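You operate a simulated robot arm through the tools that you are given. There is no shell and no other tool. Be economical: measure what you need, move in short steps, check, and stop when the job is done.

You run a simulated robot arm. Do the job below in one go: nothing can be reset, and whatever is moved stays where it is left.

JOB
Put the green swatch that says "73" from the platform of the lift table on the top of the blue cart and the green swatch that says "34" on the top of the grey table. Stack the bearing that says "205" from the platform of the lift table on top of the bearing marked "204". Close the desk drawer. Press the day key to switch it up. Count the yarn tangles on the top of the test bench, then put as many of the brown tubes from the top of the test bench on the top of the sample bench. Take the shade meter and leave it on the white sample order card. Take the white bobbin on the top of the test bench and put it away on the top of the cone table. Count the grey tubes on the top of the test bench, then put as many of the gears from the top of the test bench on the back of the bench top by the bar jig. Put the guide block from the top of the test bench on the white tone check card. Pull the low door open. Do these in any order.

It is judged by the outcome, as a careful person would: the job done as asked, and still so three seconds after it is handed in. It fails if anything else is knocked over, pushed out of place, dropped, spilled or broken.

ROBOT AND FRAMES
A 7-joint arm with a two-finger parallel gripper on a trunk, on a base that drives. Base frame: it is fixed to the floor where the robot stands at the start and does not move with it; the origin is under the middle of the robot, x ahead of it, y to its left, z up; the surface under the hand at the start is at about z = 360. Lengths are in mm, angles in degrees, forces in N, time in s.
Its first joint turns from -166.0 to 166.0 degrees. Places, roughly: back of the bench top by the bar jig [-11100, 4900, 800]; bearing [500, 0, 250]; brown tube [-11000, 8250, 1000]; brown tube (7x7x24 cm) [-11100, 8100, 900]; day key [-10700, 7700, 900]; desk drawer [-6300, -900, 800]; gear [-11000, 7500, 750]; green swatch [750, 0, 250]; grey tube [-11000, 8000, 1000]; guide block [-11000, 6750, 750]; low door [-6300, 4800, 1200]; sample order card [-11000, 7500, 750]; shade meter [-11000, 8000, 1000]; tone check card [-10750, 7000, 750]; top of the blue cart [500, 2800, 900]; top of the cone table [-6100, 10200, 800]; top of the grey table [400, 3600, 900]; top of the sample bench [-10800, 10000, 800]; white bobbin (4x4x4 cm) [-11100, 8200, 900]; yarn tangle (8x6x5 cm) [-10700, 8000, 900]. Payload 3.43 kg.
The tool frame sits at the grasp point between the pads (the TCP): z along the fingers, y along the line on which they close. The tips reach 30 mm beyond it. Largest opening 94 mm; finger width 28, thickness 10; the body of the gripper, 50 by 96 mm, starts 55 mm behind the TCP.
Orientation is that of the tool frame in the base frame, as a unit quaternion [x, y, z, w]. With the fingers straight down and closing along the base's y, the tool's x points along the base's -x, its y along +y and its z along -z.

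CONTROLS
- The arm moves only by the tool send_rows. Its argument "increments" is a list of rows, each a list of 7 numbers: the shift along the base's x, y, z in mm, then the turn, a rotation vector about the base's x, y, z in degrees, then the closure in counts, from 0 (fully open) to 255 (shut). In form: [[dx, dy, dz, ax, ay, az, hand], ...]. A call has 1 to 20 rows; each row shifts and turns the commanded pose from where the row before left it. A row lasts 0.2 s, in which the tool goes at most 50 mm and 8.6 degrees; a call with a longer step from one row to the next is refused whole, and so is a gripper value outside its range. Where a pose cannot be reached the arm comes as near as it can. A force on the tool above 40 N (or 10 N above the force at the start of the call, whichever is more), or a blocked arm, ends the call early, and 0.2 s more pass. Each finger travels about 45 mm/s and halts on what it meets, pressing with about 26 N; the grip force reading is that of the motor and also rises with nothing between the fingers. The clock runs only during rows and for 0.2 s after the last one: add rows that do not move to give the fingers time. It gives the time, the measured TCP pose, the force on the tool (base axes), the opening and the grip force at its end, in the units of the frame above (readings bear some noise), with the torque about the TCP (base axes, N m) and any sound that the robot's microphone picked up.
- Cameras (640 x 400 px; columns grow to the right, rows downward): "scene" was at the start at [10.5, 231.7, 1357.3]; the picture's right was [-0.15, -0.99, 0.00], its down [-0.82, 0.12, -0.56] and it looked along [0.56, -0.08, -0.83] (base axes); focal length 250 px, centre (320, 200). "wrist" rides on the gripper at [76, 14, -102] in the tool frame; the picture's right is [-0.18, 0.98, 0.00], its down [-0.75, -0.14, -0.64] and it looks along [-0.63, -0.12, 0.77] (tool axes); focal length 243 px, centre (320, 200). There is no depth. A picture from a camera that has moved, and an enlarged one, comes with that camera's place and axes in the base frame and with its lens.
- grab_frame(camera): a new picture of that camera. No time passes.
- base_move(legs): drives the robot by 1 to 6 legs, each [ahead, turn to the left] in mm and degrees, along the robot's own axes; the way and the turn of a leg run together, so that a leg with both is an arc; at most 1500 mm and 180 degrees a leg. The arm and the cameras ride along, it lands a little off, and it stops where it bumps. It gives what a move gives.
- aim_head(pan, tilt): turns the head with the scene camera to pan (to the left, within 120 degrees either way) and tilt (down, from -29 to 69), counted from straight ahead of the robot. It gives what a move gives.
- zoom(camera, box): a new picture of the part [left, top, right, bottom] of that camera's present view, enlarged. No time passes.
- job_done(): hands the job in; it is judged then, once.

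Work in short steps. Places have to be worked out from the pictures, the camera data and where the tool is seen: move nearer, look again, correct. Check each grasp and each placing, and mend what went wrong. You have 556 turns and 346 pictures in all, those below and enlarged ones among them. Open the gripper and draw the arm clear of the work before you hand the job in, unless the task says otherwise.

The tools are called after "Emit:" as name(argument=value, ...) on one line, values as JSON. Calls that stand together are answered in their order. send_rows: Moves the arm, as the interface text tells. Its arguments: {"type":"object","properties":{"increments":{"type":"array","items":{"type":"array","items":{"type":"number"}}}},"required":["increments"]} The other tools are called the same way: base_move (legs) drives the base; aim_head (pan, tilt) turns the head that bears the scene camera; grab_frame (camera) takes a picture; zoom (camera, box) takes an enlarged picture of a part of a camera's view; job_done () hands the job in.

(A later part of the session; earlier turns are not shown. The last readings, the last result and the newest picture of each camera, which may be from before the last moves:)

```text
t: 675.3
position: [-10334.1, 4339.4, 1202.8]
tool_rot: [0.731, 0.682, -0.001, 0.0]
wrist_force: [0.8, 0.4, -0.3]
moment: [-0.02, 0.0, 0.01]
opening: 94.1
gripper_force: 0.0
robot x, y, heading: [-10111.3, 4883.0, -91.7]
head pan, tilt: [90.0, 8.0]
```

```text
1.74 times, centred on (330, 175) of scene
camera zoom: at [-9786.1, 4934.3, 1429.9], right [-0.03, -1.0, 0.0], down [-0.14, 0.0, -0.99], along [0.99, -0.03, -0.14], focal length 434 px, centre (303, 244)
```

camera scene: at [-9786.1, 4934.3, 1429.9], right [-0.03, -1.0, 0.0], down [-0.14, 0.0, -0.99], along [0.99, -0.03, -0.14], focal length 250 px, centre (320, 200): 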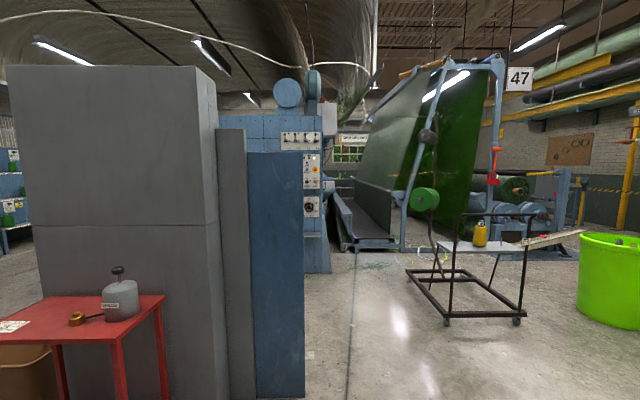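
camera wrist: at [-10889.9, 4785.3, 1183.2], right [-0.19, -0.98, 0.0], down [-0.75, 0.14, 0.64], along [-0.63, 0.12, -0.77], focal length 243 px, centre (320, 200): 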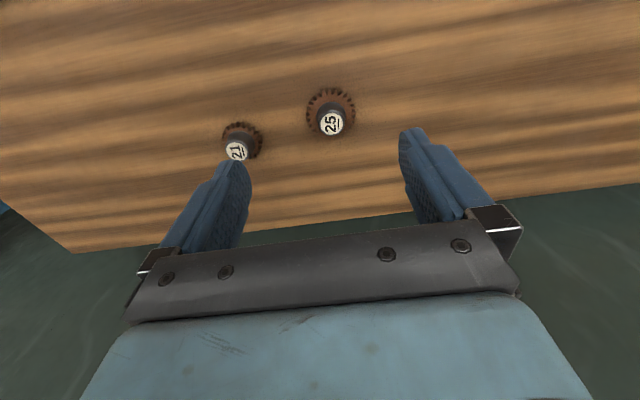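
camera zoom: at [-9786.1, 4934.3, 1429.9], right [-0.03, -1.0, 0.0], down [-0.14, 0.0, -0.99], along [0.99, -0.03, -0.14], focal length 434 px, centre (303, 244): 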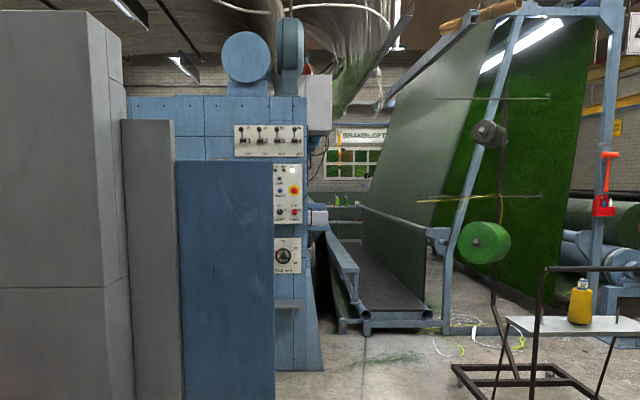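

The machine's side facing south isn't visible yet. I turn left toward east and drive through the gap at y≈4400 to get a better look.

Emit:
base_move(legs=[[0, 40]])

Emit:
base_move(legs=[[0, 38]])

Emit:
aim_head(pan=5, tilt=15)

Emit:
grab_frame(camera="scene")

```text
t: 677.8
position: [-9931.0, 4327.4, 1201.8]
tool_rot: [0.45, 0.893, -0.001, 0.0]
wrist_force: [0.6, 0.2, -0.6]
moment: [0.01, 0.0, -0.02]
opening: 94.0
gripper_force: 0.0
robot x, y, heading: [-10146.4, 4855.3, -51.4]
head pan, tilt: [90.0, 8.0]
```

```text
t: 680.2
position: [-9662.2, 4573.6, 1202.5]
tool_rot: [0.135, 0.991, 0.0, 0.0]
wrist_force: [0.1, -0.6, -0.6]
moment: [0.1, 0.07, 0.01]
opening: 93.8
gripper_force: 0.1
robot x, y, heading: [-10156.7, 4850.0, -14.4]
head pan, tilt: [90.0, 8.0]
```

```text
t: 681.8
position: [-9661.9, 4573.9, 1202.2]
tool_rot: [0.136, 0.991, -0.001, 0.0]
wrist_force: [0.7, 0.1, 0.1]
moment: [0.05, 0.02, 0.06]
opening: 94.1
gripper_force: 0.1
robot x, y, heading: [-10161.9, 4849.5, -14.3]
head pan, tilt: [5.0, 15.0]
```

```text
162 pictures are left
camera scene: at [-10067.2, 5081.3, 1418.5], right [-0.16, -0.99, 0.0], down [-0.26, 0.04, -0.97], along [0.95, -0.15, -0.26], focal length 250 px, centre (320, 200)
```

scene: 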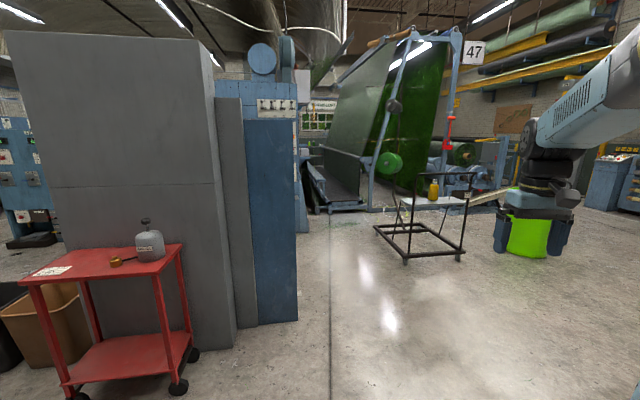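

Drive forward 1900 mm through the gap and look at the machine.

Emit:
base_move(legs=[[1000, 0], [900, 0]])

Emit:
aim_head(pan=25, tilt=10)

Emit:
grab_frame(camera="scene")

```text
t: 691.4
position: [-7810.7, 4151.9, 1203.4]
tool_rot: [0.127, 0.992, -0.001, 0.0]
wrist_force: [0.2, 0.6, -0.7]
moment: [0.02, 0.01, 0.0]
opening: 93.9
gripper_force: 0.0
robot x, y, heading: [-8312.3, 4421.4, -13.4]
head pan, tilt: [5.0, 15.0]
```

```text
t: 692.2
position: [-7811.4, 4151.7, 1201.9]
tool_rot: [0.127, 0.992, -0.001, 0.0]
wrist_force: [0.2, 0.7, -0.3]
moment: [-0.03, -0.01, -0.02]
opening: 94.0
gripper_force: 0.0
robot x, y, heading: [-8314.1, 4421.3, -12.9]
head pan, tilt: [25.0, 10.0]
```

```text
161 pictures are left
camera scene: at [-8226.9, 4684.0, 1426.6], right [0.2, -0.98, 0.0], down [-0.17, -0.04, -0.98], along [0.96, 0.2, -0.17], focal length 250 px, centre (320, 200)
```

scene: 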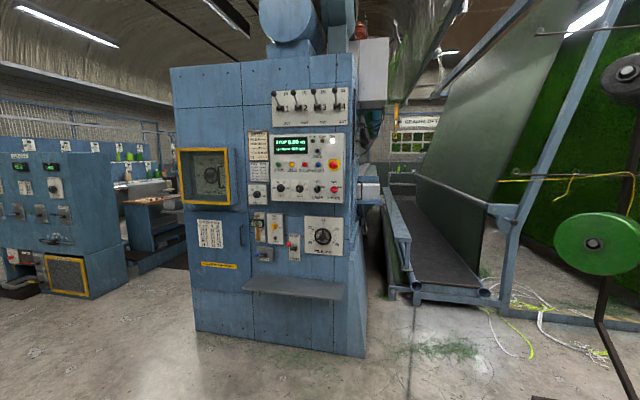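

The door must be on the machine's south side (corner at (-6610,4695)). I drive 1250 mm further and look at that side.

Emit:
base_move(legs=[[1250, 0]])

Emit:
aim_head(pan=50, tilt=15)

Emit:
grab_frame(camera="scene")

```text
t: 697.5
position: [-6755.1, 3902.4, 1204.8]
tool_rot: [0.129, 0.992, 0.001, -0.003]
wrist_force: [-30.6, 13.1, 1.0]
moment: [-1.48, -3.9, 0.38]
opening: 94.0
gripper_force: 0.0
robot x, y, heading: [-7251.1, 4169.7, -13.4]
head pan, tilt: [25.0, 10.0]
stopped in leg 1: the force on the tool passed its limit at 136 N (the readings are from after the stop); the commanded pose is now the measured one
```

```text
t: 698.4
position: [-6755.0, 3901.5, 1205.6]
tool_rot: [0.129, 0.992, 0.0, -0.003]
wrist_force: [-42.6, 13.3, -5.5]
moment: [-1.71, -5.11, 0.43]
opening: 93.9
gripper_force: 0.0
robot x, y, heading: [-7244.7, 4171.4, -13.3]
head pan, tilt: [50.0, 15.0]
```

```text
160 pictures are left
camera scene: at [-7181.8, 4471.6, 1418.5], right [0.6, -0.8, 0.0], down [-0.21, -0.15, -0.97], along [0.78, 0.58, -0.26], focal length 250 px, centre (320, 200)
```

scene: 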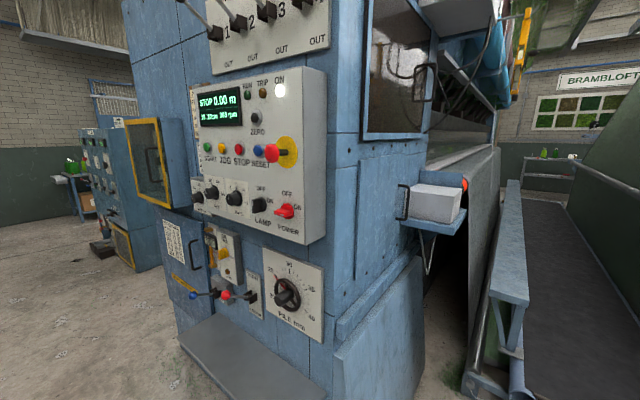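

The hand bumped something (stand post). I retract the hand right away and look at it.

Emit:
send_rows(increments=[[-15, 3, 0, 0, 0, 0, 0], [-35, 10, 0, 0, 0, 0, 0], [-40, 10, 0, 0, 0, 0, 0]])

Emit:
grab_frame(camera="wrist")

Emit:
aim_head(pan=-10, tilt=20)

Emit:
grab_frame(camera="scene")

```text
t: 699.2
position: [-6840.2, 3923.2, 1201.0]
tool_rot: [0.13, 0.992, 0.001, -0.004]
wrist_force: [1.2, -0.5, 0.4]
moment: [0.01, 0.08, 0.0]
opening: 94.2
gripper_force: 0.0
robot x, y, heading: [-7248.1, 4170.4, -13.2]
head pan, tilt: [50.0, 15.0]
```

```text
159 pictures are left
camera wrist: at [-6909.6, 3956.5, 1304.3], right [0.43, 0.9, 0.0], down [0.7, -0.33, 0.64], along [0.57, -0.27, -0.77], focal length 243 px, centre (320, 200)
```

wrist: 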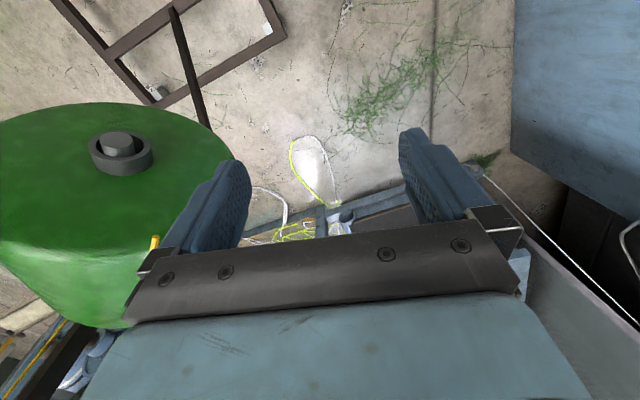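

```text
t: 700.5
position: [-6840.7, 3924.0, 1202.0]
tool_rot: [0.129, 0.992, 0.001, -0.004]
wrist_force: [0.2, 0.1, 0.4]
moment: [0.02, 0.01, 0.03]
opening: 93.8
gripper_force: 0.1
robot x, y, heading: [-7249.9, 4172.0, -13.4]
head pan, tilt: [-10.0, 20.0]
```

```text
158 pictures are left
camera scene: at [-7168.2, 4378.2, 1410.3], right [-0.39, -0.92, 0.0], down [-0.31, 0.14, -0.94], along [0.86, -0.37, -0.34], focal length 250 px, centre (320, 200)
```

scene: 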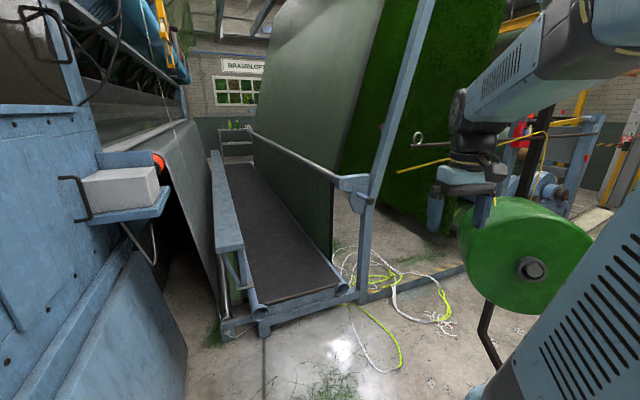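

I bumped the green spool on the wheeled stand. To see whether it was displaced, I reverse to the earlier viewpoint and compare.

Emit:
base_move(legs=[[-1090, 0]])

Emit:
aim_head(pan=25, tilt=10)

Emit:
grab_frame(camera="scene")

```text
t: 706.0
position: [-7883.3, 4170.5, 1200.9]
tool_rot: [0.131, 0.991, 0.0, -0.003]
wrist_force: [0.3, 0.2, 0.3]
moment: [0.03, 0.0, -0.01]
opening: 94.0
gripper_force: 0.0
robot x, y, heading: [-8287.9, 4415.3, -13.5]
head pan, tilt: [-10.0, 20.0]
```

```text
t: 707.0
position: [-7883.7, 4170.7, 1201.5]
tool_rot: [0.131, 0.991, 0.0, -0.003]
wrist_force: [0.2, 0.7, -0.4]
moment: [-0.01, -0.02, 0.02]
opening: 93.8
gripper_force: 0.1
robot x, y, heading: [-8286.7, 4419.3, -13.4]
head pan, tilt: [25.0, 10.0]
```

```text
157 pictures are left
camera scene: at [-8203.1, 4681.4, 1426.6], right [0.2, -0.98, 0.0], down [-0.17, -0.03, -0.98], along [0.96, 0.2, -0.17], focal length 250 px, centre (320, 200)
```

scene: 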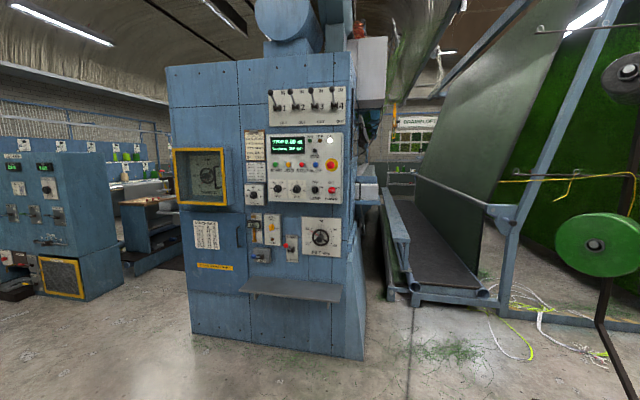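

Spool position looks unchanged within measurement noise. I shift the arm to the robot's left to stay clear of it, and approach with a better line to (-6800,4230).

Emit:
send_rows(increments=[[8, 46, 0, 0, 0, 0, 0], [8, 46, 0, 0, 0, 0, 0], [8, 46, 0, 0, 0, 0, 0], [8, 46, 0, 0, 0, 0, 0], [8, 46, 0, 0, 0, 0, 0], [8, 46, 0, 0, 0, 0, 0], [0, 30, 0, 0, 0, 0, 0]])

Emit:
base_move(legs=[[0, 6.5], [1450, 0]])

Emit:
aim_head(pan=45, tilt=15)

Emit:
grab_frame(camera="scene")

```text
t: 708.6
position: [-7835.0, 4476.0, 1203.6]
tool_rot: [0.13, 0.991, 0.0, -0.002]
wrist_force: [-0.5, -0.7, -0.3]
moment: [-0.03, -0.03, 0.01]
opening: 94.0
gripper_force: 0.1
robot x, y, heading: [-8289.1, 4419.6, -13.4]
head pan, tilt: [25.0, 10.0]
```

```text
t: 716.6
position: [-6395.2, 4350.9, 1201.8]
tool_rot: [0.074, 0.997, 0.001, -0.003]
wrist_force: [-0.7, 0.2, 0.2]
moment: [0.01, 0.03, 0.01]
opening: 94.0
gripper_force: 0.1
robot x, y, heading: [-6839.5, 4245.5, -7.0]
head pan, tilt: [25.0, 10.0]
```

```text
t: 717.4
position: [-6395.6, 4350.3, 1203.9]
tool_rot: [0.072, 0.997, 0.0, -0.003]
wrist_force: [-0.3, 0.6, -0.4]
moment: [-0.02, -0.02, 0.03]
opening: 94.0
gripper_force: 0.0
robot x, y, heading: [-6837.3, 4244.4, -6.7]
head pan, tilt: [45.0, 15.0]
```

```text
156 pictures are left
camera scene: at [-6797.4, 4544.5, 1418.5], right [0.62, -0.79, 0.0], down [-0.2, -0.16, -0.97], along [0.76, 0.6, -0.26], focal length 250 px, centre (320, 200)
```

scene: 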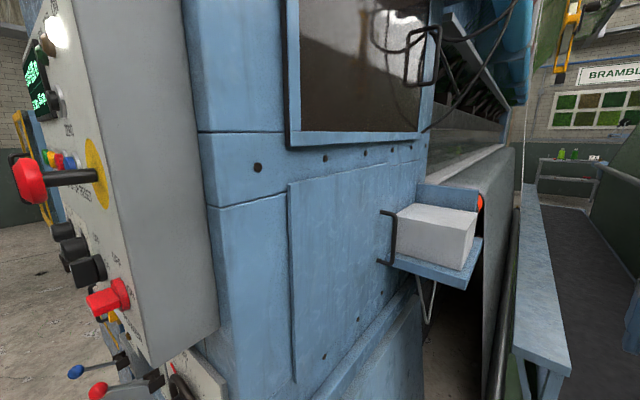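

The lower door panel and its black handle are visible. Zoom on it.

Emit:
zoom(camera="scene", box=[270, 130, 510, 390])

Emit:
grab_frame(camera="wrist")

```text
1.54 times, centred on (390, 260) of scene
camera zoom: at [-6797.4, 4544.5, 1418.5], right [0.62, -0.79, 0.0], down [-0.2, -0.16, -0.97], along [0.76, 0.6, -0.26], focal length 384 px, centre (212, 108)
```

zoom: 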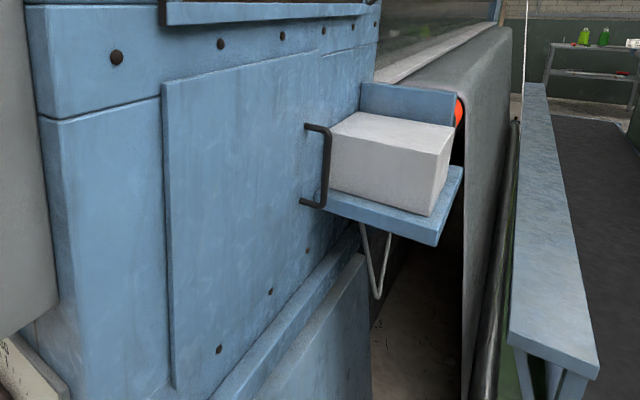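

```text
154 pictures are left
camera wrist: at [-6466.4, 4375.7, 1307.1], right [0.33, 0.95, 0.0], down [0.73, -0.25, 0.64], along [0.6, -0.21, -0.77], focal length 243 px, centre (320, 200)
```

wrist: 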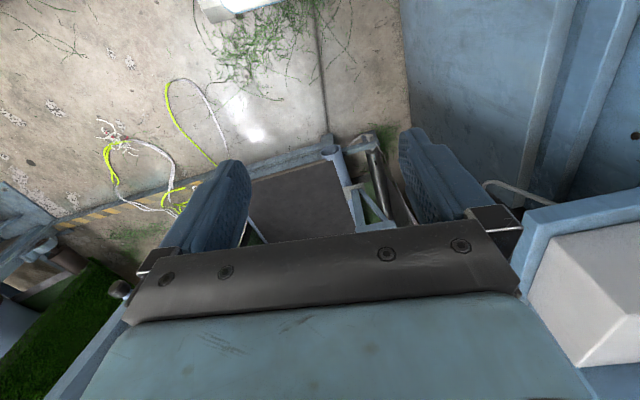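

Handle bar is vertical at about (-6310,4728,1198); hinge likely on the west side (x≈−6580). I rotate the tool: yaw +97°, then pitch to point +y, ending in front of the handle.

Emit:
send_rows(increments=[[0, 0, 0, 0, 0, 8.1, 0], [0, 0, 0, 0, 0, 8.1, 0], [0, 0, 0, 0, 0, 8.1, 0], [0, 0, 0, 0, 0, 8.1, 0], [0, 0, 0, 0, 0, 8.1, 0], [0, 0, 0, 0, 0, 8.1, 0], [0, 0, 0, 0, 0, 8.1, 0], [0, 0, 0, 0, 0, 8.1, 0], [0, 0, 0, 0, 0, 8.1, 0], [0, 0, 0, 0, 0, 8.1, 0], [0, 0, 0, 0, 0, 8.1, 0], [0, 0, 0, 0, 0, 8.1, 0]])

```text
t: 720.0
position: [-6394.2, 4350.3, 1202.7]
tool_rot: [-0.7, 0.714, -0.002, -0.003]
wrist_force: [-1.4, -0.4, 0.3]
moment: [-0.01, 0.04, 0.04]
opening: 94.0
gripper_force: 0.1
robot x, y, heading: [-6837.2, 4241.9, -6.8]
head pan, tilt: [45.0, 15.0]
```

Now pitch up to horizontal while moving slightly.

Emit:
send_rows(increments=[[7, 10, 0, 8.2, 0, 0, 0], [7, 10, 0, 8.2, 0, 0, 0], [7, 10, 0, 8.2, 0, 0, 0], [7, 10, 0, 8.2, 0, 0, 0], [7, 10, 0, 8.2, 0, 0, 0], [7, 10, 0, 8.2, 0, 0, 0], [8, 10, 0, 8.2, 0, 0, 0], [8, 10, 0, 8.2, 0, 0, 0], [8, 10, 0, 8.2, 0, 0, 0], [8, 10, 0, 8.2, 0, 0, 0], [8, 10, 0, 8.0, 0, 0, 0], [0, 0, 0, 0, 0, 0, 0]])

Emit:
grab_frame(camera="scene")

Emit:
grab_frame(camera="wrist")

```text
t: 722.6
position: [-6312.0, 4461.2, 1203.0]
tool_rot: [-0.496, 0.507, 0.504, 0.494]
wrist_force: [-0.5, 0.3, 0.8]
moment: [-0.02, 0.04, 0.0]
opening: 94.0
gripper_force: 0.0
robot x, y, heading: [-6836.7, 4241.3, -6.9]
head pan, tilt: [45.0, 15.0]
```

```text
153 pictures are left
camera scene: at [-6797.3, 4544.5, 1418.5], right [0.62, -0.79, 0.0], down [-0.2, -0.16, -0.97], along [0.76, 0.6, -0.26], focal length 250 px, centre (320, 200)
```

scene: 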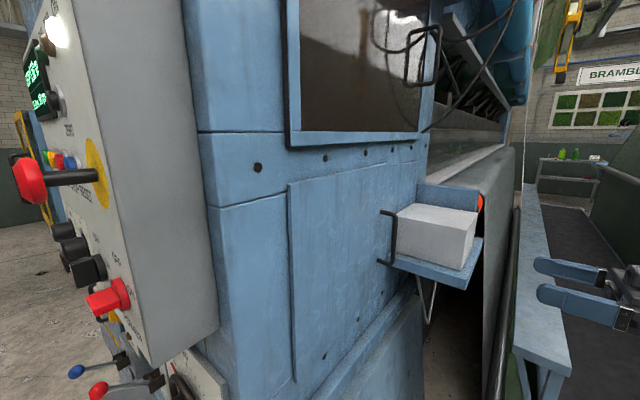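

```text
152 pictures are left
camera wrist: at [-6327.7, 4357.7, 1127.6], right [-0.98, 0.0, 0.2], down [0.16, -0.64, 0.75], along [0.13, 0.77, 0.62], focal length 243 px, centre (320, 200)
```

wrist: 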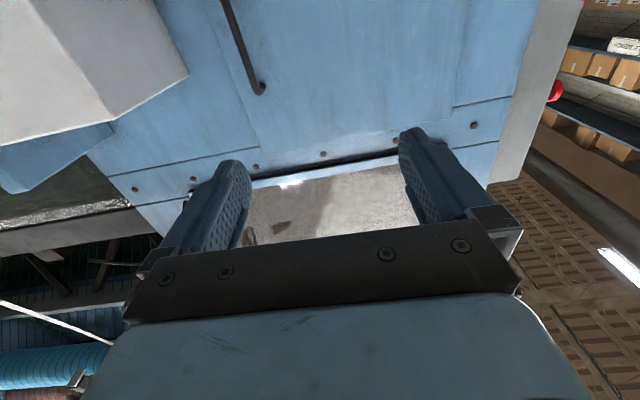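

Re-triangulated: handle bar at about (-6218,4760), z 1110–1208. I move in front of it with fingers half open and look again.

Emit:
send_rows(increments=[[24, 20, -11, 0, 0, 0, 110], [24, 30, -11, 0, 0, 0, 110], [24, 30, -11, 0, 0, 0, 110], [22, 30, -10, 0, 0, 0, 110], [0, 30, 0, 0, 0, 0, 110], [0, 0, 0, 0, 0, 0, 110]])

Emit:
grab_frame(camera="wrist")

Emit:
grab_frame(camera="scene")

```text
t: 724.0
position: [-6220.0, 4601.4, 1159.7]
tool_rot: [-0.496, 0.507, 0.504, 0.492]
wrist_force: [0.7, 0.9, -0.2]
moment: [0.01, 0.0, -0.02]
opening: 53.6
gripper_force: 0.2
robot x, y, heading: [-6836.7, 4241.3, -7.0]
head pan, tilt: [45.0, 15.0]
```

```text
151 pictures are left
camera wrist: at [-6235.3, 4498.2, 1085.8], right [-0.98, 0.0, 0.21], down [0.16, -0.64, 0.75], along [0.13, 0.77, 0.62], focal length 243 px, centre (320, 200)
```

wrist: 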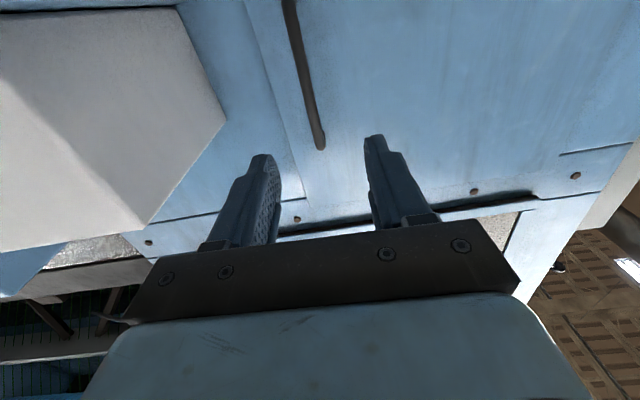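

```text
150 pictures are left
camera scene: at [-6797.0, 4544.5, 1418.5], right [0.62, -0.79, 0.0], down [-0.2, -0.16, -0.97], along [0.76, 0.6, -0.26], focal length 250 px, centre (320, 200)
```

scene: 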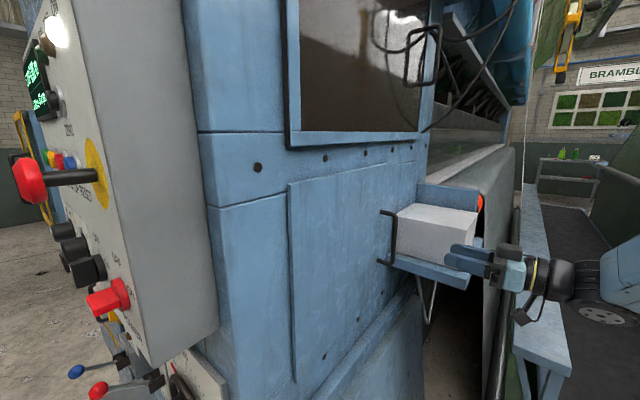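

Bar at x≈−6207, y≈4775, z 1095–1220; box is ~100 mm to the right, clear. I move to y=4690 aligned with the bar and look.

Emit:
send_rows(increments=[[13, 20, 0, 0, 0, 0, 110], [0, 35, 0, 0, 0, 0, 110], [0, 35, 0, 0, 0, 0, 110], [0, 0, 0, 0, 0, 0, 110]])

Emit:
grab_frame(camera="wrist")

Emit:
zoom(camera="scene", box=[330, 180, 530, 320])

```text
t: 725.0
position: [-6204.4, 4689.2, 1161.0]
tool_rot: [-0.496, 0.507, 0.504, 0.493]
wrist_force: [-0.4, 0.0, 0.3]
moment: [0.0, -0.03, 0.01]
opening: 53.4
gripper_force: 0.1
robot x, y, heading: [-6840.2, 4244.9, -6.9]
head pan, tilt: [45.0, 15.0]
```

```text
149 pictures are left
camera wrist: at [-6220.3, 4586.6, 1086.0], right [-0.98, 0.0, 0.21], down [0.16, -0.64, 0.75], along [0.13, 0.77, 0.62], focal length 243 px, centre (320, 200)
```

wrist: 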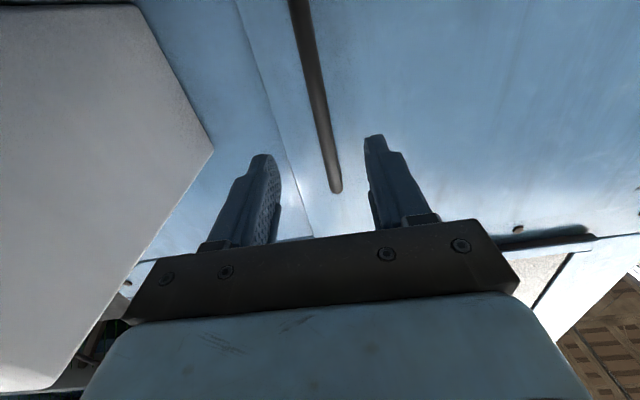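

```text
2.86 times, centred on (430, 250) of scene
camera zoom: at [-6797.0, 4544.5, 1418.5], right [0.62, -0.79, 0.0], down [-0.2, -0.16, -0.97], along [0.76, 0.6, -0.26], focal length 713 px, centre (6, 57)
```

zoom: 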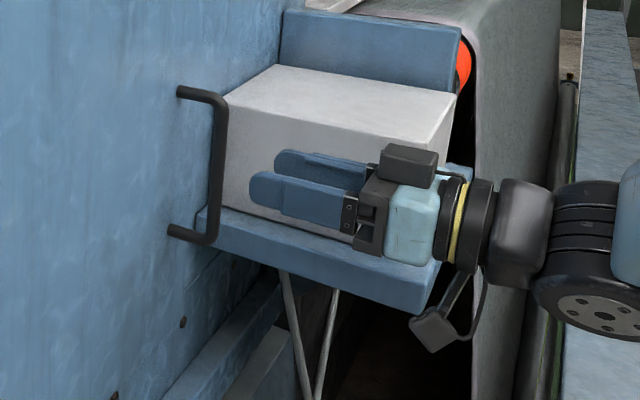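

Aligned. Advance 75 mm so the bar lies between the pads, then close.

Emit:
send_rows(increments=[[-3, 30, 0, 0, 0, 0, 110], [0, 30, 0, 0, 0, 0, 110], [0, 14, 0, 0, 0, 0, 110], [0, 0, 0, 0, 0, 0, 255], [0, 0, 0, 0, 0, 0, 255], [0, 0, 0, 0, 0, 0, 255], [0, 0, 0, 0, 0, 0, 255]])

Emit:
zoom(camera="scene", box=[330, 180, 530, 320])

Emit:
grab_frame(camera="wrist")

```text
t: 726.6
position: [-6208.9, 4762.8, 1160.8]
tool_rot: [-0.496, 0.507, 0.504, 0.492]
wrist_force: [7.1, -0.6, 2.1]
moment: [0.05, -0.98, 0.07]
opening: 16.8
gripper_force: 44.9
robot x, y, heading: [-6836.8, 4242.4, -7.0]
head pan, tilt: [45.0, 15.0]
```

```text
2.86 times, centred on (430, 250) of scene
camera zoom: at [-6796.6, 4544.4, 1418.5], right [0.62, -0.79, 0.0], down [-0.2, -0.16, -0.97], along [0.76, 0.6, -0.26], focal length 713 px, centre (6, 57)
```

zoom: 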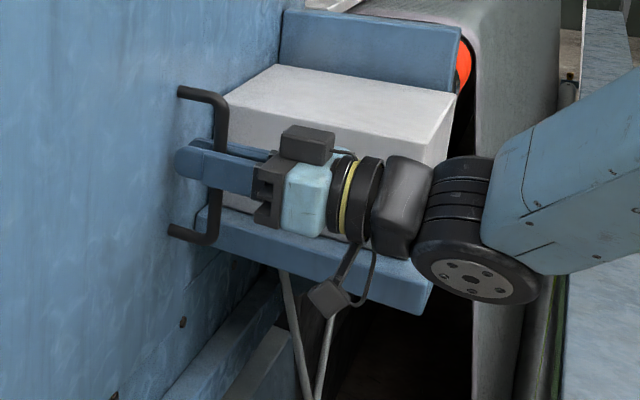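

```text
146 pictures are left
camera wrist: at [-6224.0, 4660.3, 1085.7], right [-0.98, 0.0, 0.2], down [0.16, -0.64, 0.75], along [0.13, 0.77, 0.62], focal length 243 px, centre (320, 200)
```

wrist: 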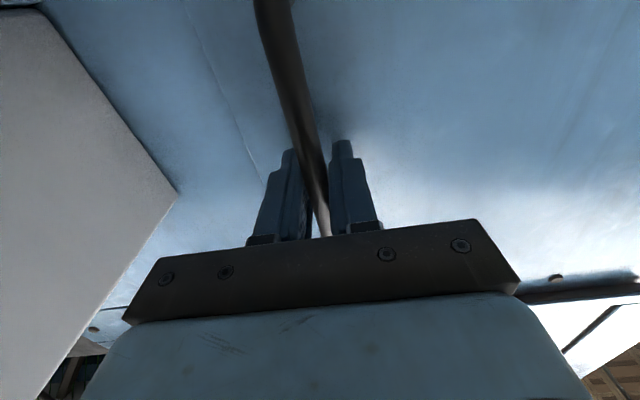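

Bar gripped. I pull gently along the expected arc (hinge on the west) and watch forces.

Emit:
send_rows(increments=[[-1.7, -10.5, 0, 0, 0, -1.75, 255], [-2.0, -10.4, 0, 0, 0, -1.75, 255], [-2.4, -10.3, 0, 0, 0, -1.75, 255], [-2.7, -10.3, 0, 0, 0, -1.75, 255]])

Emit:
zoom(camera="scene", box=[270, 130, 510, 330])

```text
t: 727.6
position: [-6218.0, 4722.6, 1158.3]
tool_rot: [-0.464, 0.536, 0.473, 0.523]
wrist_force: [2.2, -2.0, 4.4]
moment: [0.18, -1.04, 0.03]
opening: 16.4
gripper_force: 45.3
robot x, y, heading: [-6837.0, 4240.1, -6.7]
head pan, tilt: [45.0, 15.0]
```

```text
2.00 times, centred on (390, 230) of scene
camera zoom: at [-6797.1, 4544.4, 1418.5], right [0.62, -0.79, 0.0], down [-0.2, -0.16, -0.97], along [0.76, 0.6, -0.26], focal length 499 px, centre (180, 140)
```

zoom: 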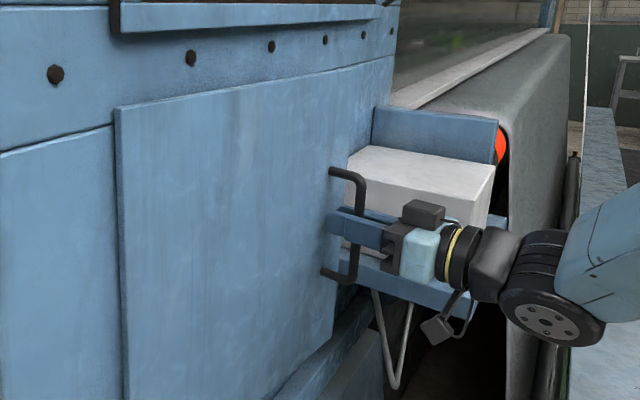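

The door swings open easily with a west hinge. Continue along the arc.

Emit:
send_rows(increments=[[-4.3, -14.6, 0, 0, 0, -2.5, 255], [-4.9, -14.3, 0, 0, 0, -2.5, 255], [-5.6, -14.1, 0, 0, 0, -2.5, 255], [-6.1, -13.9, 0, 0, 0, -2.5, 255], [-6.8, -13.5, 0, 0, 0, -2.5, 255], [-7.4, -13.4, 0, 0, 0, -2.5, 255], [-7.9, -12.9, 0, 0, 0, -2.5, 255], [-8.5, -12.6, 0, 0, 0, -2.5, 255], [-9.0, -12.1, 0, 0, 0, -2.5, 255], [-9.6, -11.8, 0, 0, 0, -2.5, 255]])

Emit:
grab_frame(camera="scene")

```text
t: 729.8
position: [-6289.0, 4590.4, 1159.2]
tool_rot: [-0.338, 0.625, 0.348, 0.612]
wrist_force: [-5.7, 5.7, 7.9]
moment: [-1.06, -0.56, -0.1]
opening: 16.3
gripper_force: 45.1
robot x, y, heading: [-6839.7, 4240.9, -6.8]
head pan, tilt: [45.0, 15.0]
```

```text
144 pictures are left
camera scene: at [-6797.8, 4544.8, 1418.4], right [0.62, -0.79, 0.0], down [-0.2, -0.16, -0.97], along [0.76, 0.6, -0.26], focal length 250 px, centre (320, 200)
```

scene: 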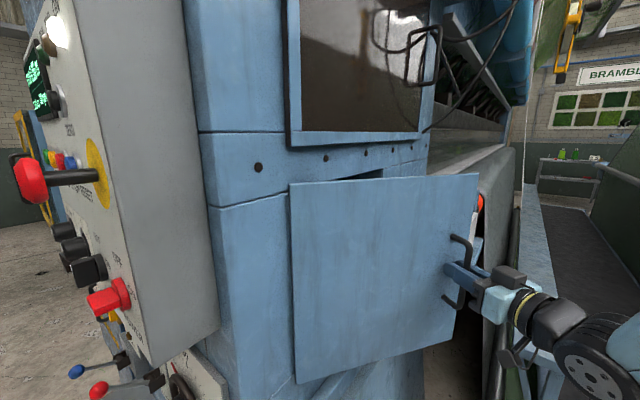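

Continue the arc toward ~57°.

Emit:
send_rows(increments=[[-10.0, -11.3, 0, 0, 0, -2.5, 255], [-10.6, -10.9, 0, 0, 0, -2.5, 255], [-11.0, -10.5, 0, 0, 0, -2.5, 255], [-11.5, -10.0, 0, 0, 0, -2.5, 255], [-11.7, -9.4, 0, 0, 0, -2.5, 255], [-12.4, -8.9, 0, 0, 0, -2.5, 255], [-12.6, -8.4, 0, 0, 0, -2.5, 255], [-13.0, -7.8, 0, 0, 0, -2.5, 255], [-13.3, -7.2, 0, 0, 0, -2.5, 255], [-13.6, -6.6, 0, 0, 0, -2.5, 255]])

Emit:
grab_frame(camera="scene")

```text
t: 730.6
position: [-6304.9, 4572.6, 1163.3]
tool_rot: [-0.308, 0.646, 0.314, 0.624]
wrist_force: [-3.0, 3.5, -6.7]
moment: [-0.75, -0.72, -0.15]
opening: 16.4
gripper_force: 44.6
out of reach, approached as far as the arm can: row 2, 3
robot x, y, heading: [-6839.1, 4243.1, -7.1]
head pan, tilt: [45.0, 15.0]
stopped in row 3: the force on the tool passed its limit at 52 N (the readings are from after the stop); the commanded pose is now the measured one
```

```text
143 pictures are left
camera scene: at [-6797.3, 4544.9, 1418.4], right [0.62, -0.79, 0.0], down [-0.2, -0.16, -0.97], along [0.76, 0.6, -0.26], focal length 250 px, centre (320, 200)
```

scene: 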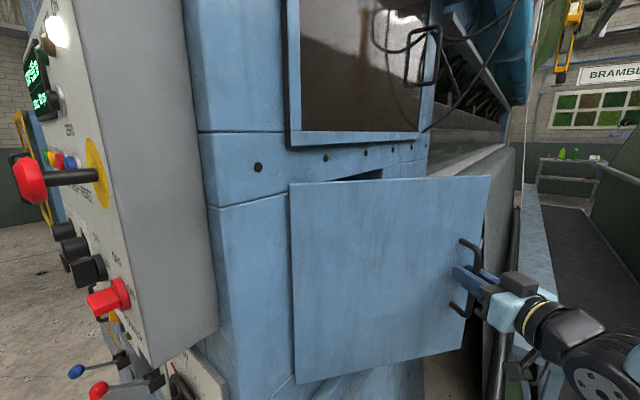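

The arm is too folded here. I release, back out, and reverse the robot ~280 mm to regrip with more room.

Emit:
send_rows(increments=[[0, 0, 0, 0, 0, 0, 180], [0, 0, 0, 0, 0, 0, 100], [0, 0, 0, 0, 0, 0, 100], [-12, -16, 0, 0, 0, 0, 100], [-14, -20, 0, 0, 0, 0, 100], [-14, -20, 0, 0, 0, 0, 100]])

Emit:
base_move(legs=[[-280, 0]])

Emit:
grab_frame(camera="scene")

```text
t: 732.0
position: [-6303.5, 4542.8, 1193.8]
tool_rot: [-0.308, 0.644, 0.316, 0.625]
wrist_force: [-0.2, -0.3, 0.3]
moment: [0.05, -0.03, -0.01]
opening: 57.5
gripper_force: 0.0
out of reach, approached as far as the arm can: row 4, 5, 6
robot x, y, heading: [-6836.3, 4240.7, -6.9]
head pan, tilt: [45.0, 15.0]
```

```text
t: 733.9
position: [-6583.8, 4575.2, 1193.6]
tool_rot: [-0.307, 0.645, 0.315, 0.625]
wrist_force: [0.6, 0.3, -0.8]
moment: [-0.02, 0.02, -0.02]
opening: 57.3
gripper_force: 0.0
robot x, y, heading: [-7120.4, 4278.0, -7.0]
head pan, tilt: [45.0, 15.0]
```

```text
142 pictures are left
camera scene: at [-7076.2, 4578.4, 1418.5], right [0.62, -0.79, 0.0], down [-0.2, -0.16, -0.97], along [0.76, 0.59, -0.26], focal length 250 px, centre (320, 200)
```

scene: 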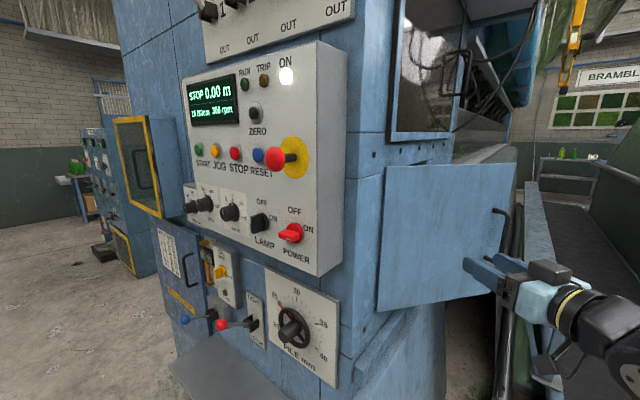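

The door stays open ~36°. I move around to a pre-grasp in front of the handle again.

Emit:
send_rows(increments=[[26, -34, -8, 0, 0, 0, 100], [26, -34, -8, 0, 0, 0, 100], [26, -34, -8, 0, 0, 0, 100], [26, -34, -8, 0, 0, 0, 100], [39, 17, 0, 0, 0, 0, 100], [39, 17, 0, 0, 0, 0, 100], [38, 18, 0, 0, 0, 0, 100], [0, 0, 0, 0, 0, 0, 100]])

Emit:
grab_frame(camera="wrist")

Emit:
grab_frame(camera="scene")

```text
t: 735.7
position: [-6360.1, 4489.8, 1162.6]
tool_rot: [-0.307, 0.646, 0.315, 0.624]
wrist_force: [0.4, -1.1, 0.7]
moment: [0.0, 0.01, 0.03]
opening: 57.1
gripper_force: 0.0
robot x, y, heading: [-7117.1, 4278.7, -7.1]
head pan, tilt: [45.0, 15.0]
```

```text
141 pictures are left
camera wrist: at [-6436.2, 4418.4, 1089.8], right [-0.77, 0.6, 0.21], down [-0.26, -0.59, 0.76], along [0.58, 0.53, 0.61], focal length 243 px, centre (320, 200)
```

wrist: 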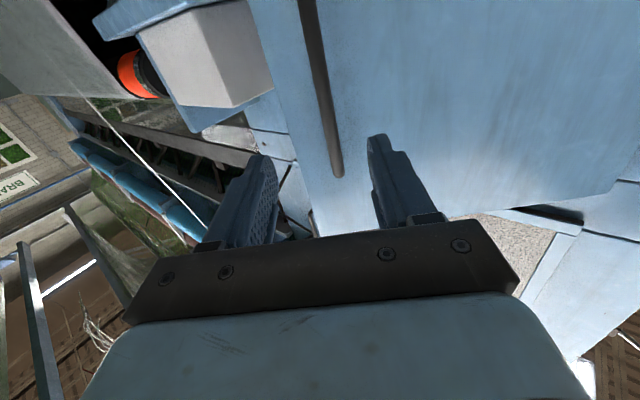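

```text
140 pictures are left
camera scene: at [-7075.9, 4578.3, 1418.5], right [0.62, -0.79, 0.0], down [-0.2, -0.16, -0.97], along [0.76, 0.59, -0.26], focal length 250 px, centre (320, 200)
```

scene: 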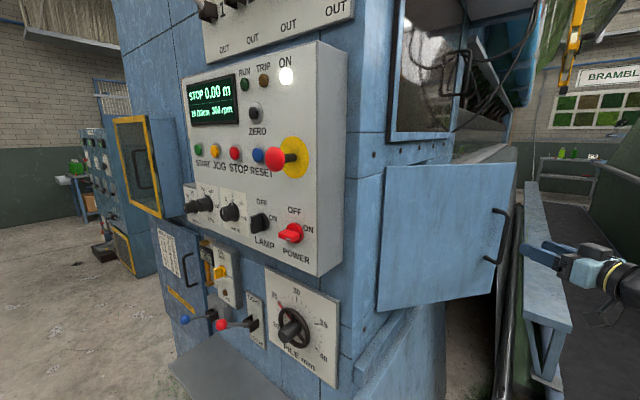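

Aligned with the bar. Advance ~95 mm along the tool axis and close.

Emit:
send_rows(increments=[[19, 26, 0, 0, 0, 0, 100], [19, 26, 0, 0, 0, 0, 100], [15, 21, 0, 0, 0, 0, 100], [0, 0, 0, 0, 0, 0, 255], [0, 0, 0, 0, 0, 0, 255], [0, 0, 0, 0, 0, 0, 255], [0, 0, 0, 0, 0, 0, 255]])

Emit:
grab_frame(camera="wrist")

```text
t: 737.3
position: [-6311.4, 4564.6, 1162.9]
tool_rot: [-0.308, 0.645, 0.315, 0.624]
wrist_force: [-3.6, 3.9, -1.3]
moment: [-0.33, -0.97, 0.02]
opening: 12.3
gripper_force: 39.7
robot x, y, heading: [-7117.0, 4277.8, -6.9]
head pan, tilt: [45.0, 15.0]
```

```text
139 pictures are left
camera wrist: at [-6387.8, 4491.7, 1088.7], right [-0.77, 0.6, 0.21], down [-0.26, -0.59, 0.76], along [0.58, 0.54, 0.61], focal length 243 px, centre (320, 200)
```

wrist: 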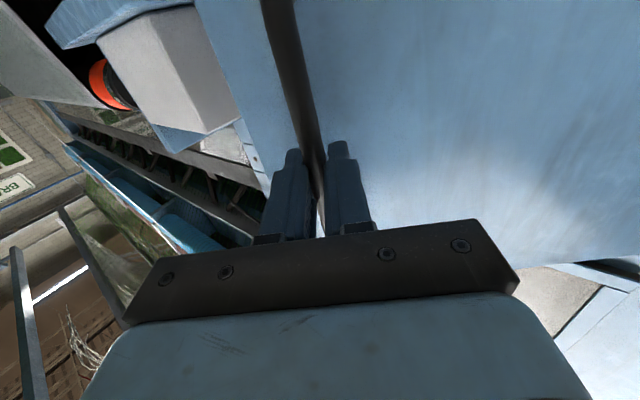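

Gripped again at ~37°. Continue the arc to ~72°.

Emit:
send_rows(increments=[[-11.0, -10.5, 0, 0, 0, -2.5, 255], [-11.5, -10.0, 0, 0, 0, -2.5, 255], [-11.7, -9.4, 0, 0, 0, -2.5, 255], [-12.4, -8.9, 0, 0, 0, -2.5, 255], [-12.6, -8.4, 0, 0, 0, -2.5, 255], [-13.0, -7.8, 0, 0, 0, -2.5, 255], [-13.3, -7.2, 0, 0, 0, -2.5, 255], [-13.6, -6.6, 0, 0, 0, -2.5, 255], [-14.0, -6.1, 0, 0, 0, -2.5, 255], [-14.1, -5.4, 0, 0, 0, -2.5, 255], [-14.4, -4.8, 0, 0, 0, -2.5, 255], [-14.6, -4.2, 0, 0, 0, -2.5, 255], [-14.7, -3.5, 0, 0, 0, -2.5, 255], [-15.0, -3.0, 0, 0, 0, -2.5, 255]])

Emit:
grab_frame(camera="scene")

```text
t: 738.8
position: [-6383.1, 4514.5, 1161.6]
tool_rot: [-0.224, 0.678, 0.233, 0.66]
wrist_force: [-5.5, 10.1, -4.0]
moment: [-1.01, -0.88, -0.06]
opening: 12.2
gripper_force: 45.1
robot x, y, heading: [-7121.1, 4280.8, -6.9]
head pan, tilt: [45.0, 15.0]
stopped in row 7: the force on the tool passed its limit at 42 N (the readings are from after the stop); the commanded pose is now the measured one
```

```text
138 pictures are left
camera scene: at [-7076.3, 4578.9, 1418.4], right [0.62, -0.79, 0.0], down [-0.2, -0.16, -0.97], along [0.76, 0.59, -0.26], focal length 250 px, centre (320, 200)
```

scene: 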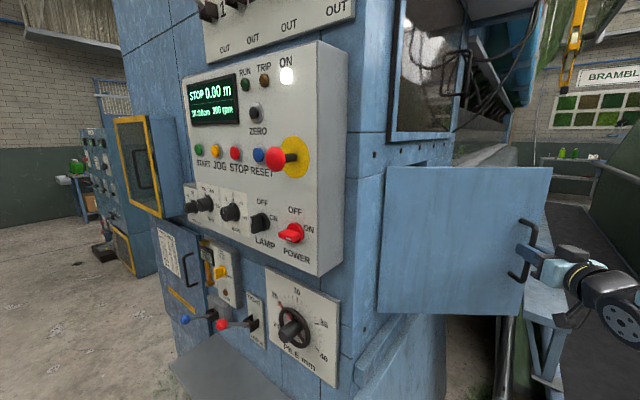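

~52° open; a slight mismatch stopped it. Continue from the measured pose with the next arc steps.

Emit:
send_rows(increments=[[-13.3, -7.0, 0, 0, 0, -2.5, 255], [-13.6, -6.4, 0, 0, 0, -2.5, 255], [-14.0, -5.8, 0, 0, 0, -2.5, 255], [-14.1, -5.2, 0, 0, 0, -2.5, 255], [-14.4, -4.6, 0, 0, 0, -2.5, 255], [-14.6, -4.0, 0, 0, 0, -2.5, 255], [-14.7, -3.3, 0, 0, 0, -2.5, 255], [-15.0, -2.7, 0, 0, 0, -2.5, 255]])

Emit:
grab_frame(camera="scene")

```text
t: 739.5
position: [-6413.7, 4501.5, 1162.0]
tool_rot: [-0.199, 0.686, 0.204, 0.669]
wrist_force: [-7.5, 20.1, -3.9]
moment: [-0.94, -0.96, 0.01]
opening: 11.6
gripper_force: 45.2
out of reach, approached as far as the arm can: row 3
robot x, y, heading: [-7121.1, 4276.6, -7.1]
head pan, tilt: [45.0, 15.0]
stopped in row 3: the force on the tool passed its limit at 104 N (the readings are from after the stop); the commanded pose is now the measured one
```

```text
137 pictures are left
camera scene: at [-7076.7, 4579.8, 1418.2], right [0.62, -0.79, 0.0], down [-0.2, -0.16, -0.97], along [0.76, 0.59, -0.26], focal length 250 px, centre (320, 200)
```

scene: 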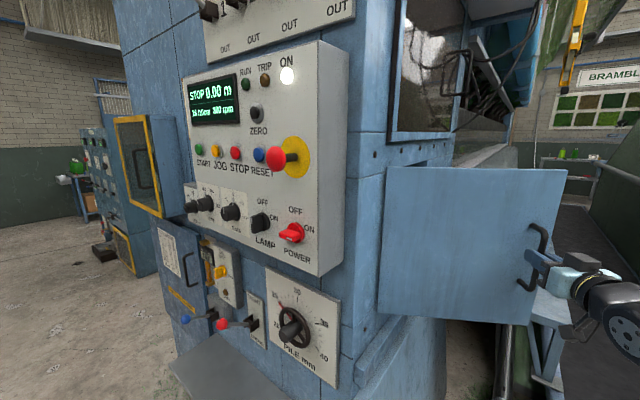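

~57° open. I try continuing with translation only (bar can rotate in the fingers).

Emit:
send_rows(increments=[[-7.0, -2.8, 0, 0, 0, 0, 255], [-7.0, -2.6, 0, 0, 0, 0, 255], [-7.1, -2.4, 0, 0, 0, 0, 255], [-7.2, -2.2, 0, 0, 0, 0, 255], [-7.2, -2.0, 0, 0, 0, 0, 255], [-7.3, -1.8, 0, 0, 0, 0, 255]])

Emit:
grab_frame(camera="scene")

```text
t: 740.2
position: [-6430.7, 4494.7, 1161.3]
tool_rot: [-0.2, 0.687, 0.205, 0.668]
wrist_force: [-2.3, 9.4, -4.7]
moment: [-1.1, -0.66, -0.08]
opening: 11.6
gripper_force: 45.0
robot x, y, heading: [-7116.0, 4278.1, -6.8]
head pan, tilt: [45.0, 15.0]
stopped in row 3: the force on the tool passed its limit at 41 N (the readings are from after the stop); the commanded pose is now the measured one
```

```text
136 pictures are left
camera scene: at [-7076.5, 4579.0, 1418.3], right [0.62, -0.79, 0.0], down [-0.2, -0.16, -0.97], along [0.76, 0.6, -0.26], focal length 250 px, centre (320, 200)
```

scene: 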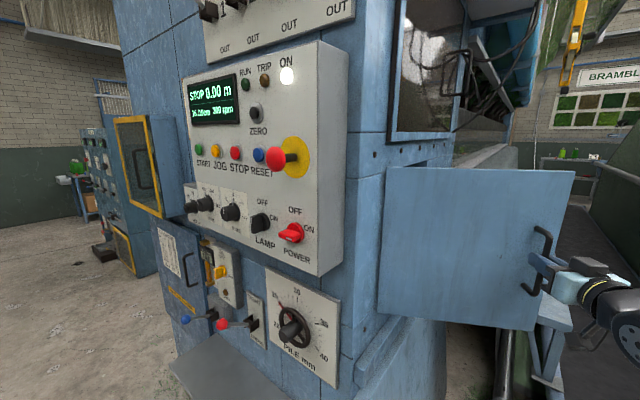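

Circle fit of the measured points gives hinge (-6544,4813), r=339; currently θ≈62°. I continue with the corrected arc.

Emit:
send_rows(increments=[[-8.5, -3.6, 0, 0, 0, 0, 255], [-11.4, -3.3, 0, 0, 0, 0, 255], [-11.4, -2.8, 0, 0, 0, 0, 255], [-11.5, -2.5, 0, 0, 0, 0, 255], [-11.6, -2.0, 0, 0, 0, 0, 255], [-11.7, -1.7, 0, 0, 0, 0, 255]])

Emit:
grab_frame(camera="scene")

```text
t: 741.6
position: [-6493.3, 4479.1, 1162.4]
tool_rot: [-0.199, 0.687, 0.203, 0.669]
wrist_force: [-3.3, 22.4, -11.4]
moment: [-1.41, -0.17, 0.21]
opening: 11.8
gripper_force: 45.3
robot x, y, heading: [-7120.4, 4279.6, -6.6]
head pan, tilt: [45.0, 15.0]
```

```text
135 pictures are left
camera scene: at [-7076.3, 4579.7, 1418.2], right [0.62, -0.79, 0.0], down [-0.2, -0.16, -0.97], along [0.76, 0.6, -0.26], focal length 250 px, centre (320, 200)
```

scene: 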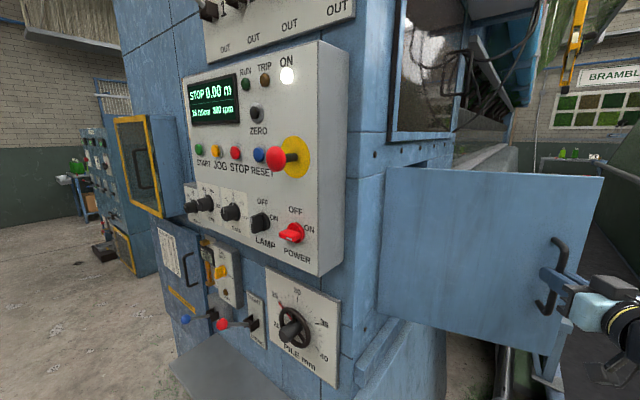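

~73° open. A little further.

Emit:
send_rows(increments=[[-11.8, -0.6, 0, 0, 0, 0, 255], [-11.8, -0.3, 0, 0, 0, 0, 255], [-11.8, 0.0, 0, 0, 0, 0, 255], [-11.8, 0.4, 0, 0, 0, 0, 255]])

```text
t: 742.1
position: [-6499.2, 4477.1, 1167.5]
tool_rot: [-0.195, 0.691, 0.203, 0.666]
wrist_force: [1.9, -11.3, -5.3]
moment: [-1.34, -0.61, 0.11]
opening: 11.8
gripper_force: 45.2
out of reach, approached as far as the arm can: row 1, 2
robot x, y, heading: [-7117.0, 4279.1, -6.9]
head pan, tilt: [45.0, 15.0]
stopped in row 2: the force on the tool passed its limit at 60 N (the readings are from after the stop); the commanded pose is now the measured one
```

Good: ~74° open. I release the handle and back away.

Emit:
send_rows(increments=[[0, 0, 0, 0, 0, 0, 180], [0, 0, 0, 0, 0, 0, 100], [0, 0, 0, 0, 0, 0, 100], [-15, -8, 0, 0, 0, 0, 100], [-25, -14, 0, 0, 0, 0, 100], [-25, -14, 0, 0, 0, 0, 100]])

Emit:
grab_frame(camera="scene")

Emit:
grab_frame(camera="wrist")

```text
t: 743.5
position: [-6516.4, 4459.4, 1204.6]
tool_rot: [-0.196, 0.69, 0.204, 0.666]
wrist_force: [0.7, 0.8, -0.3]
moment: [0.04, -0.04, 0.02]
opening: 57.3
gripper_force: 0.2
out of reach, approached as far as the arm can: row 4, 5, 6
robot x, y, heading: [-7118.8, 4280.7, -7.2]
head pan, tilt: [45.0, 15.0]
```

```text
134 pictures are left
camera scene: at [-7076.2, 4578.5, 1418.4], right [0.62, -0.79, 0.0], down [-0.2, -0.16, -0.97], along [0.76, 0.6, -0.26], focal length 250 px, centre (320, 200)
```

scene: 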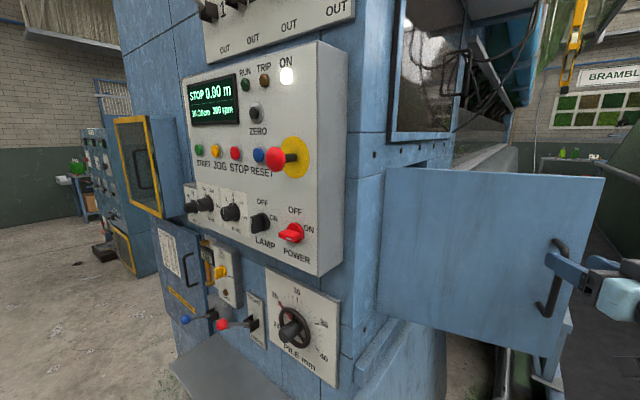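

```text
133 pictures are left
camera wrist: at [-6611.9, 4416.8, 1132.7], right [-0.53, 0.83, 0.2], down [-0.44, -0.47, 0.77], along [0.73, 0.32, 0.61], focal length 243 px, centre (320, 200)
```

wrist: 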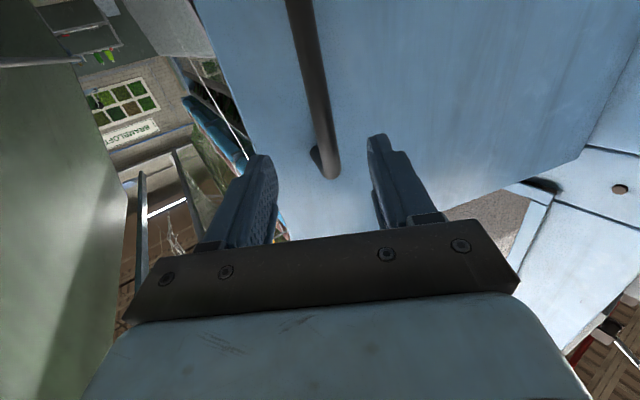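

I raise the fingers above the handle's top to clear it, then reverse the base.

Emit:
send_rows(increments=[[0, 0, 25, 0, 0, 0, 100], [0, 0, 25, 0, 0, 0, 100], [0, 0, 10, 0, 0, 0, 100], [0, 0, 0, 0, 0, 0, 100]])

Emit:
zoom(camera="scene", box=[470, 180, 640, 350])

```text
t: 744.5
position: [-6513.8, 4461.1, 1266.9]
tool_rot: [-0.195, 0.69, 0.204, 0.667]
wrist_force: [0.2, -0.2, 0.5]
moment: [0.01, 0.02, -0.02]
opening: 57.3
gripper_force: 0.1
robot x, y, heading: [-7117.7, 4275.2, -7.1]
head pan, tilt: [45.0, 15.0]
```

```text
2.35 times, centred on (555, 265) of scene
camera zoom: at [-7076.6, 4578.5, 1418.5], right [0.62, -0.79, 0.0], down [-0.2, -0.16, -0.97], along [0.76, 0.6, -0.26], focal length 587 px, centre (-233, 47)
```

zoom: 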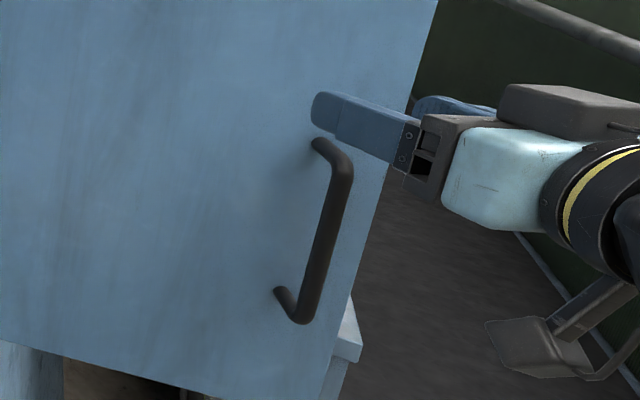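

Clear of the handle and in front of the door. Reverse the robot away.

Emit:
base_move(legs=[[-400, 0]])

Emit:
grab_frame(camera="scene")

```text
t: 747.0
position: [-6916.6, 4515.1, 1266.3]
tool_rot: [-0.198, 0.689, 0.207, 0.665]
wrist_force: [-0.5, 0.4, -0.1]
moment: [0.03, 0.01, 0.01]
opening: 57.2
gripper_force: 0.0
robot x, y, heading: [-7519.7, 4325.3, -6.1]
head pan, tilt: [45.0, 15.0]
```

```text
131 pictures are left
camera scene: at [-7479.9, 4625.6, 1418.5], right [0.62, -0.78, 0.0], down [-0.2, -0.16, -0.97], along [0.75, 0.6, -0.26], focal length 250 px, centre (320, 200)
```

scene: 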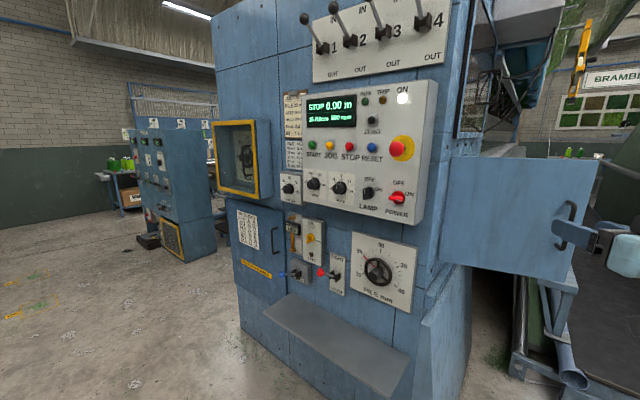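

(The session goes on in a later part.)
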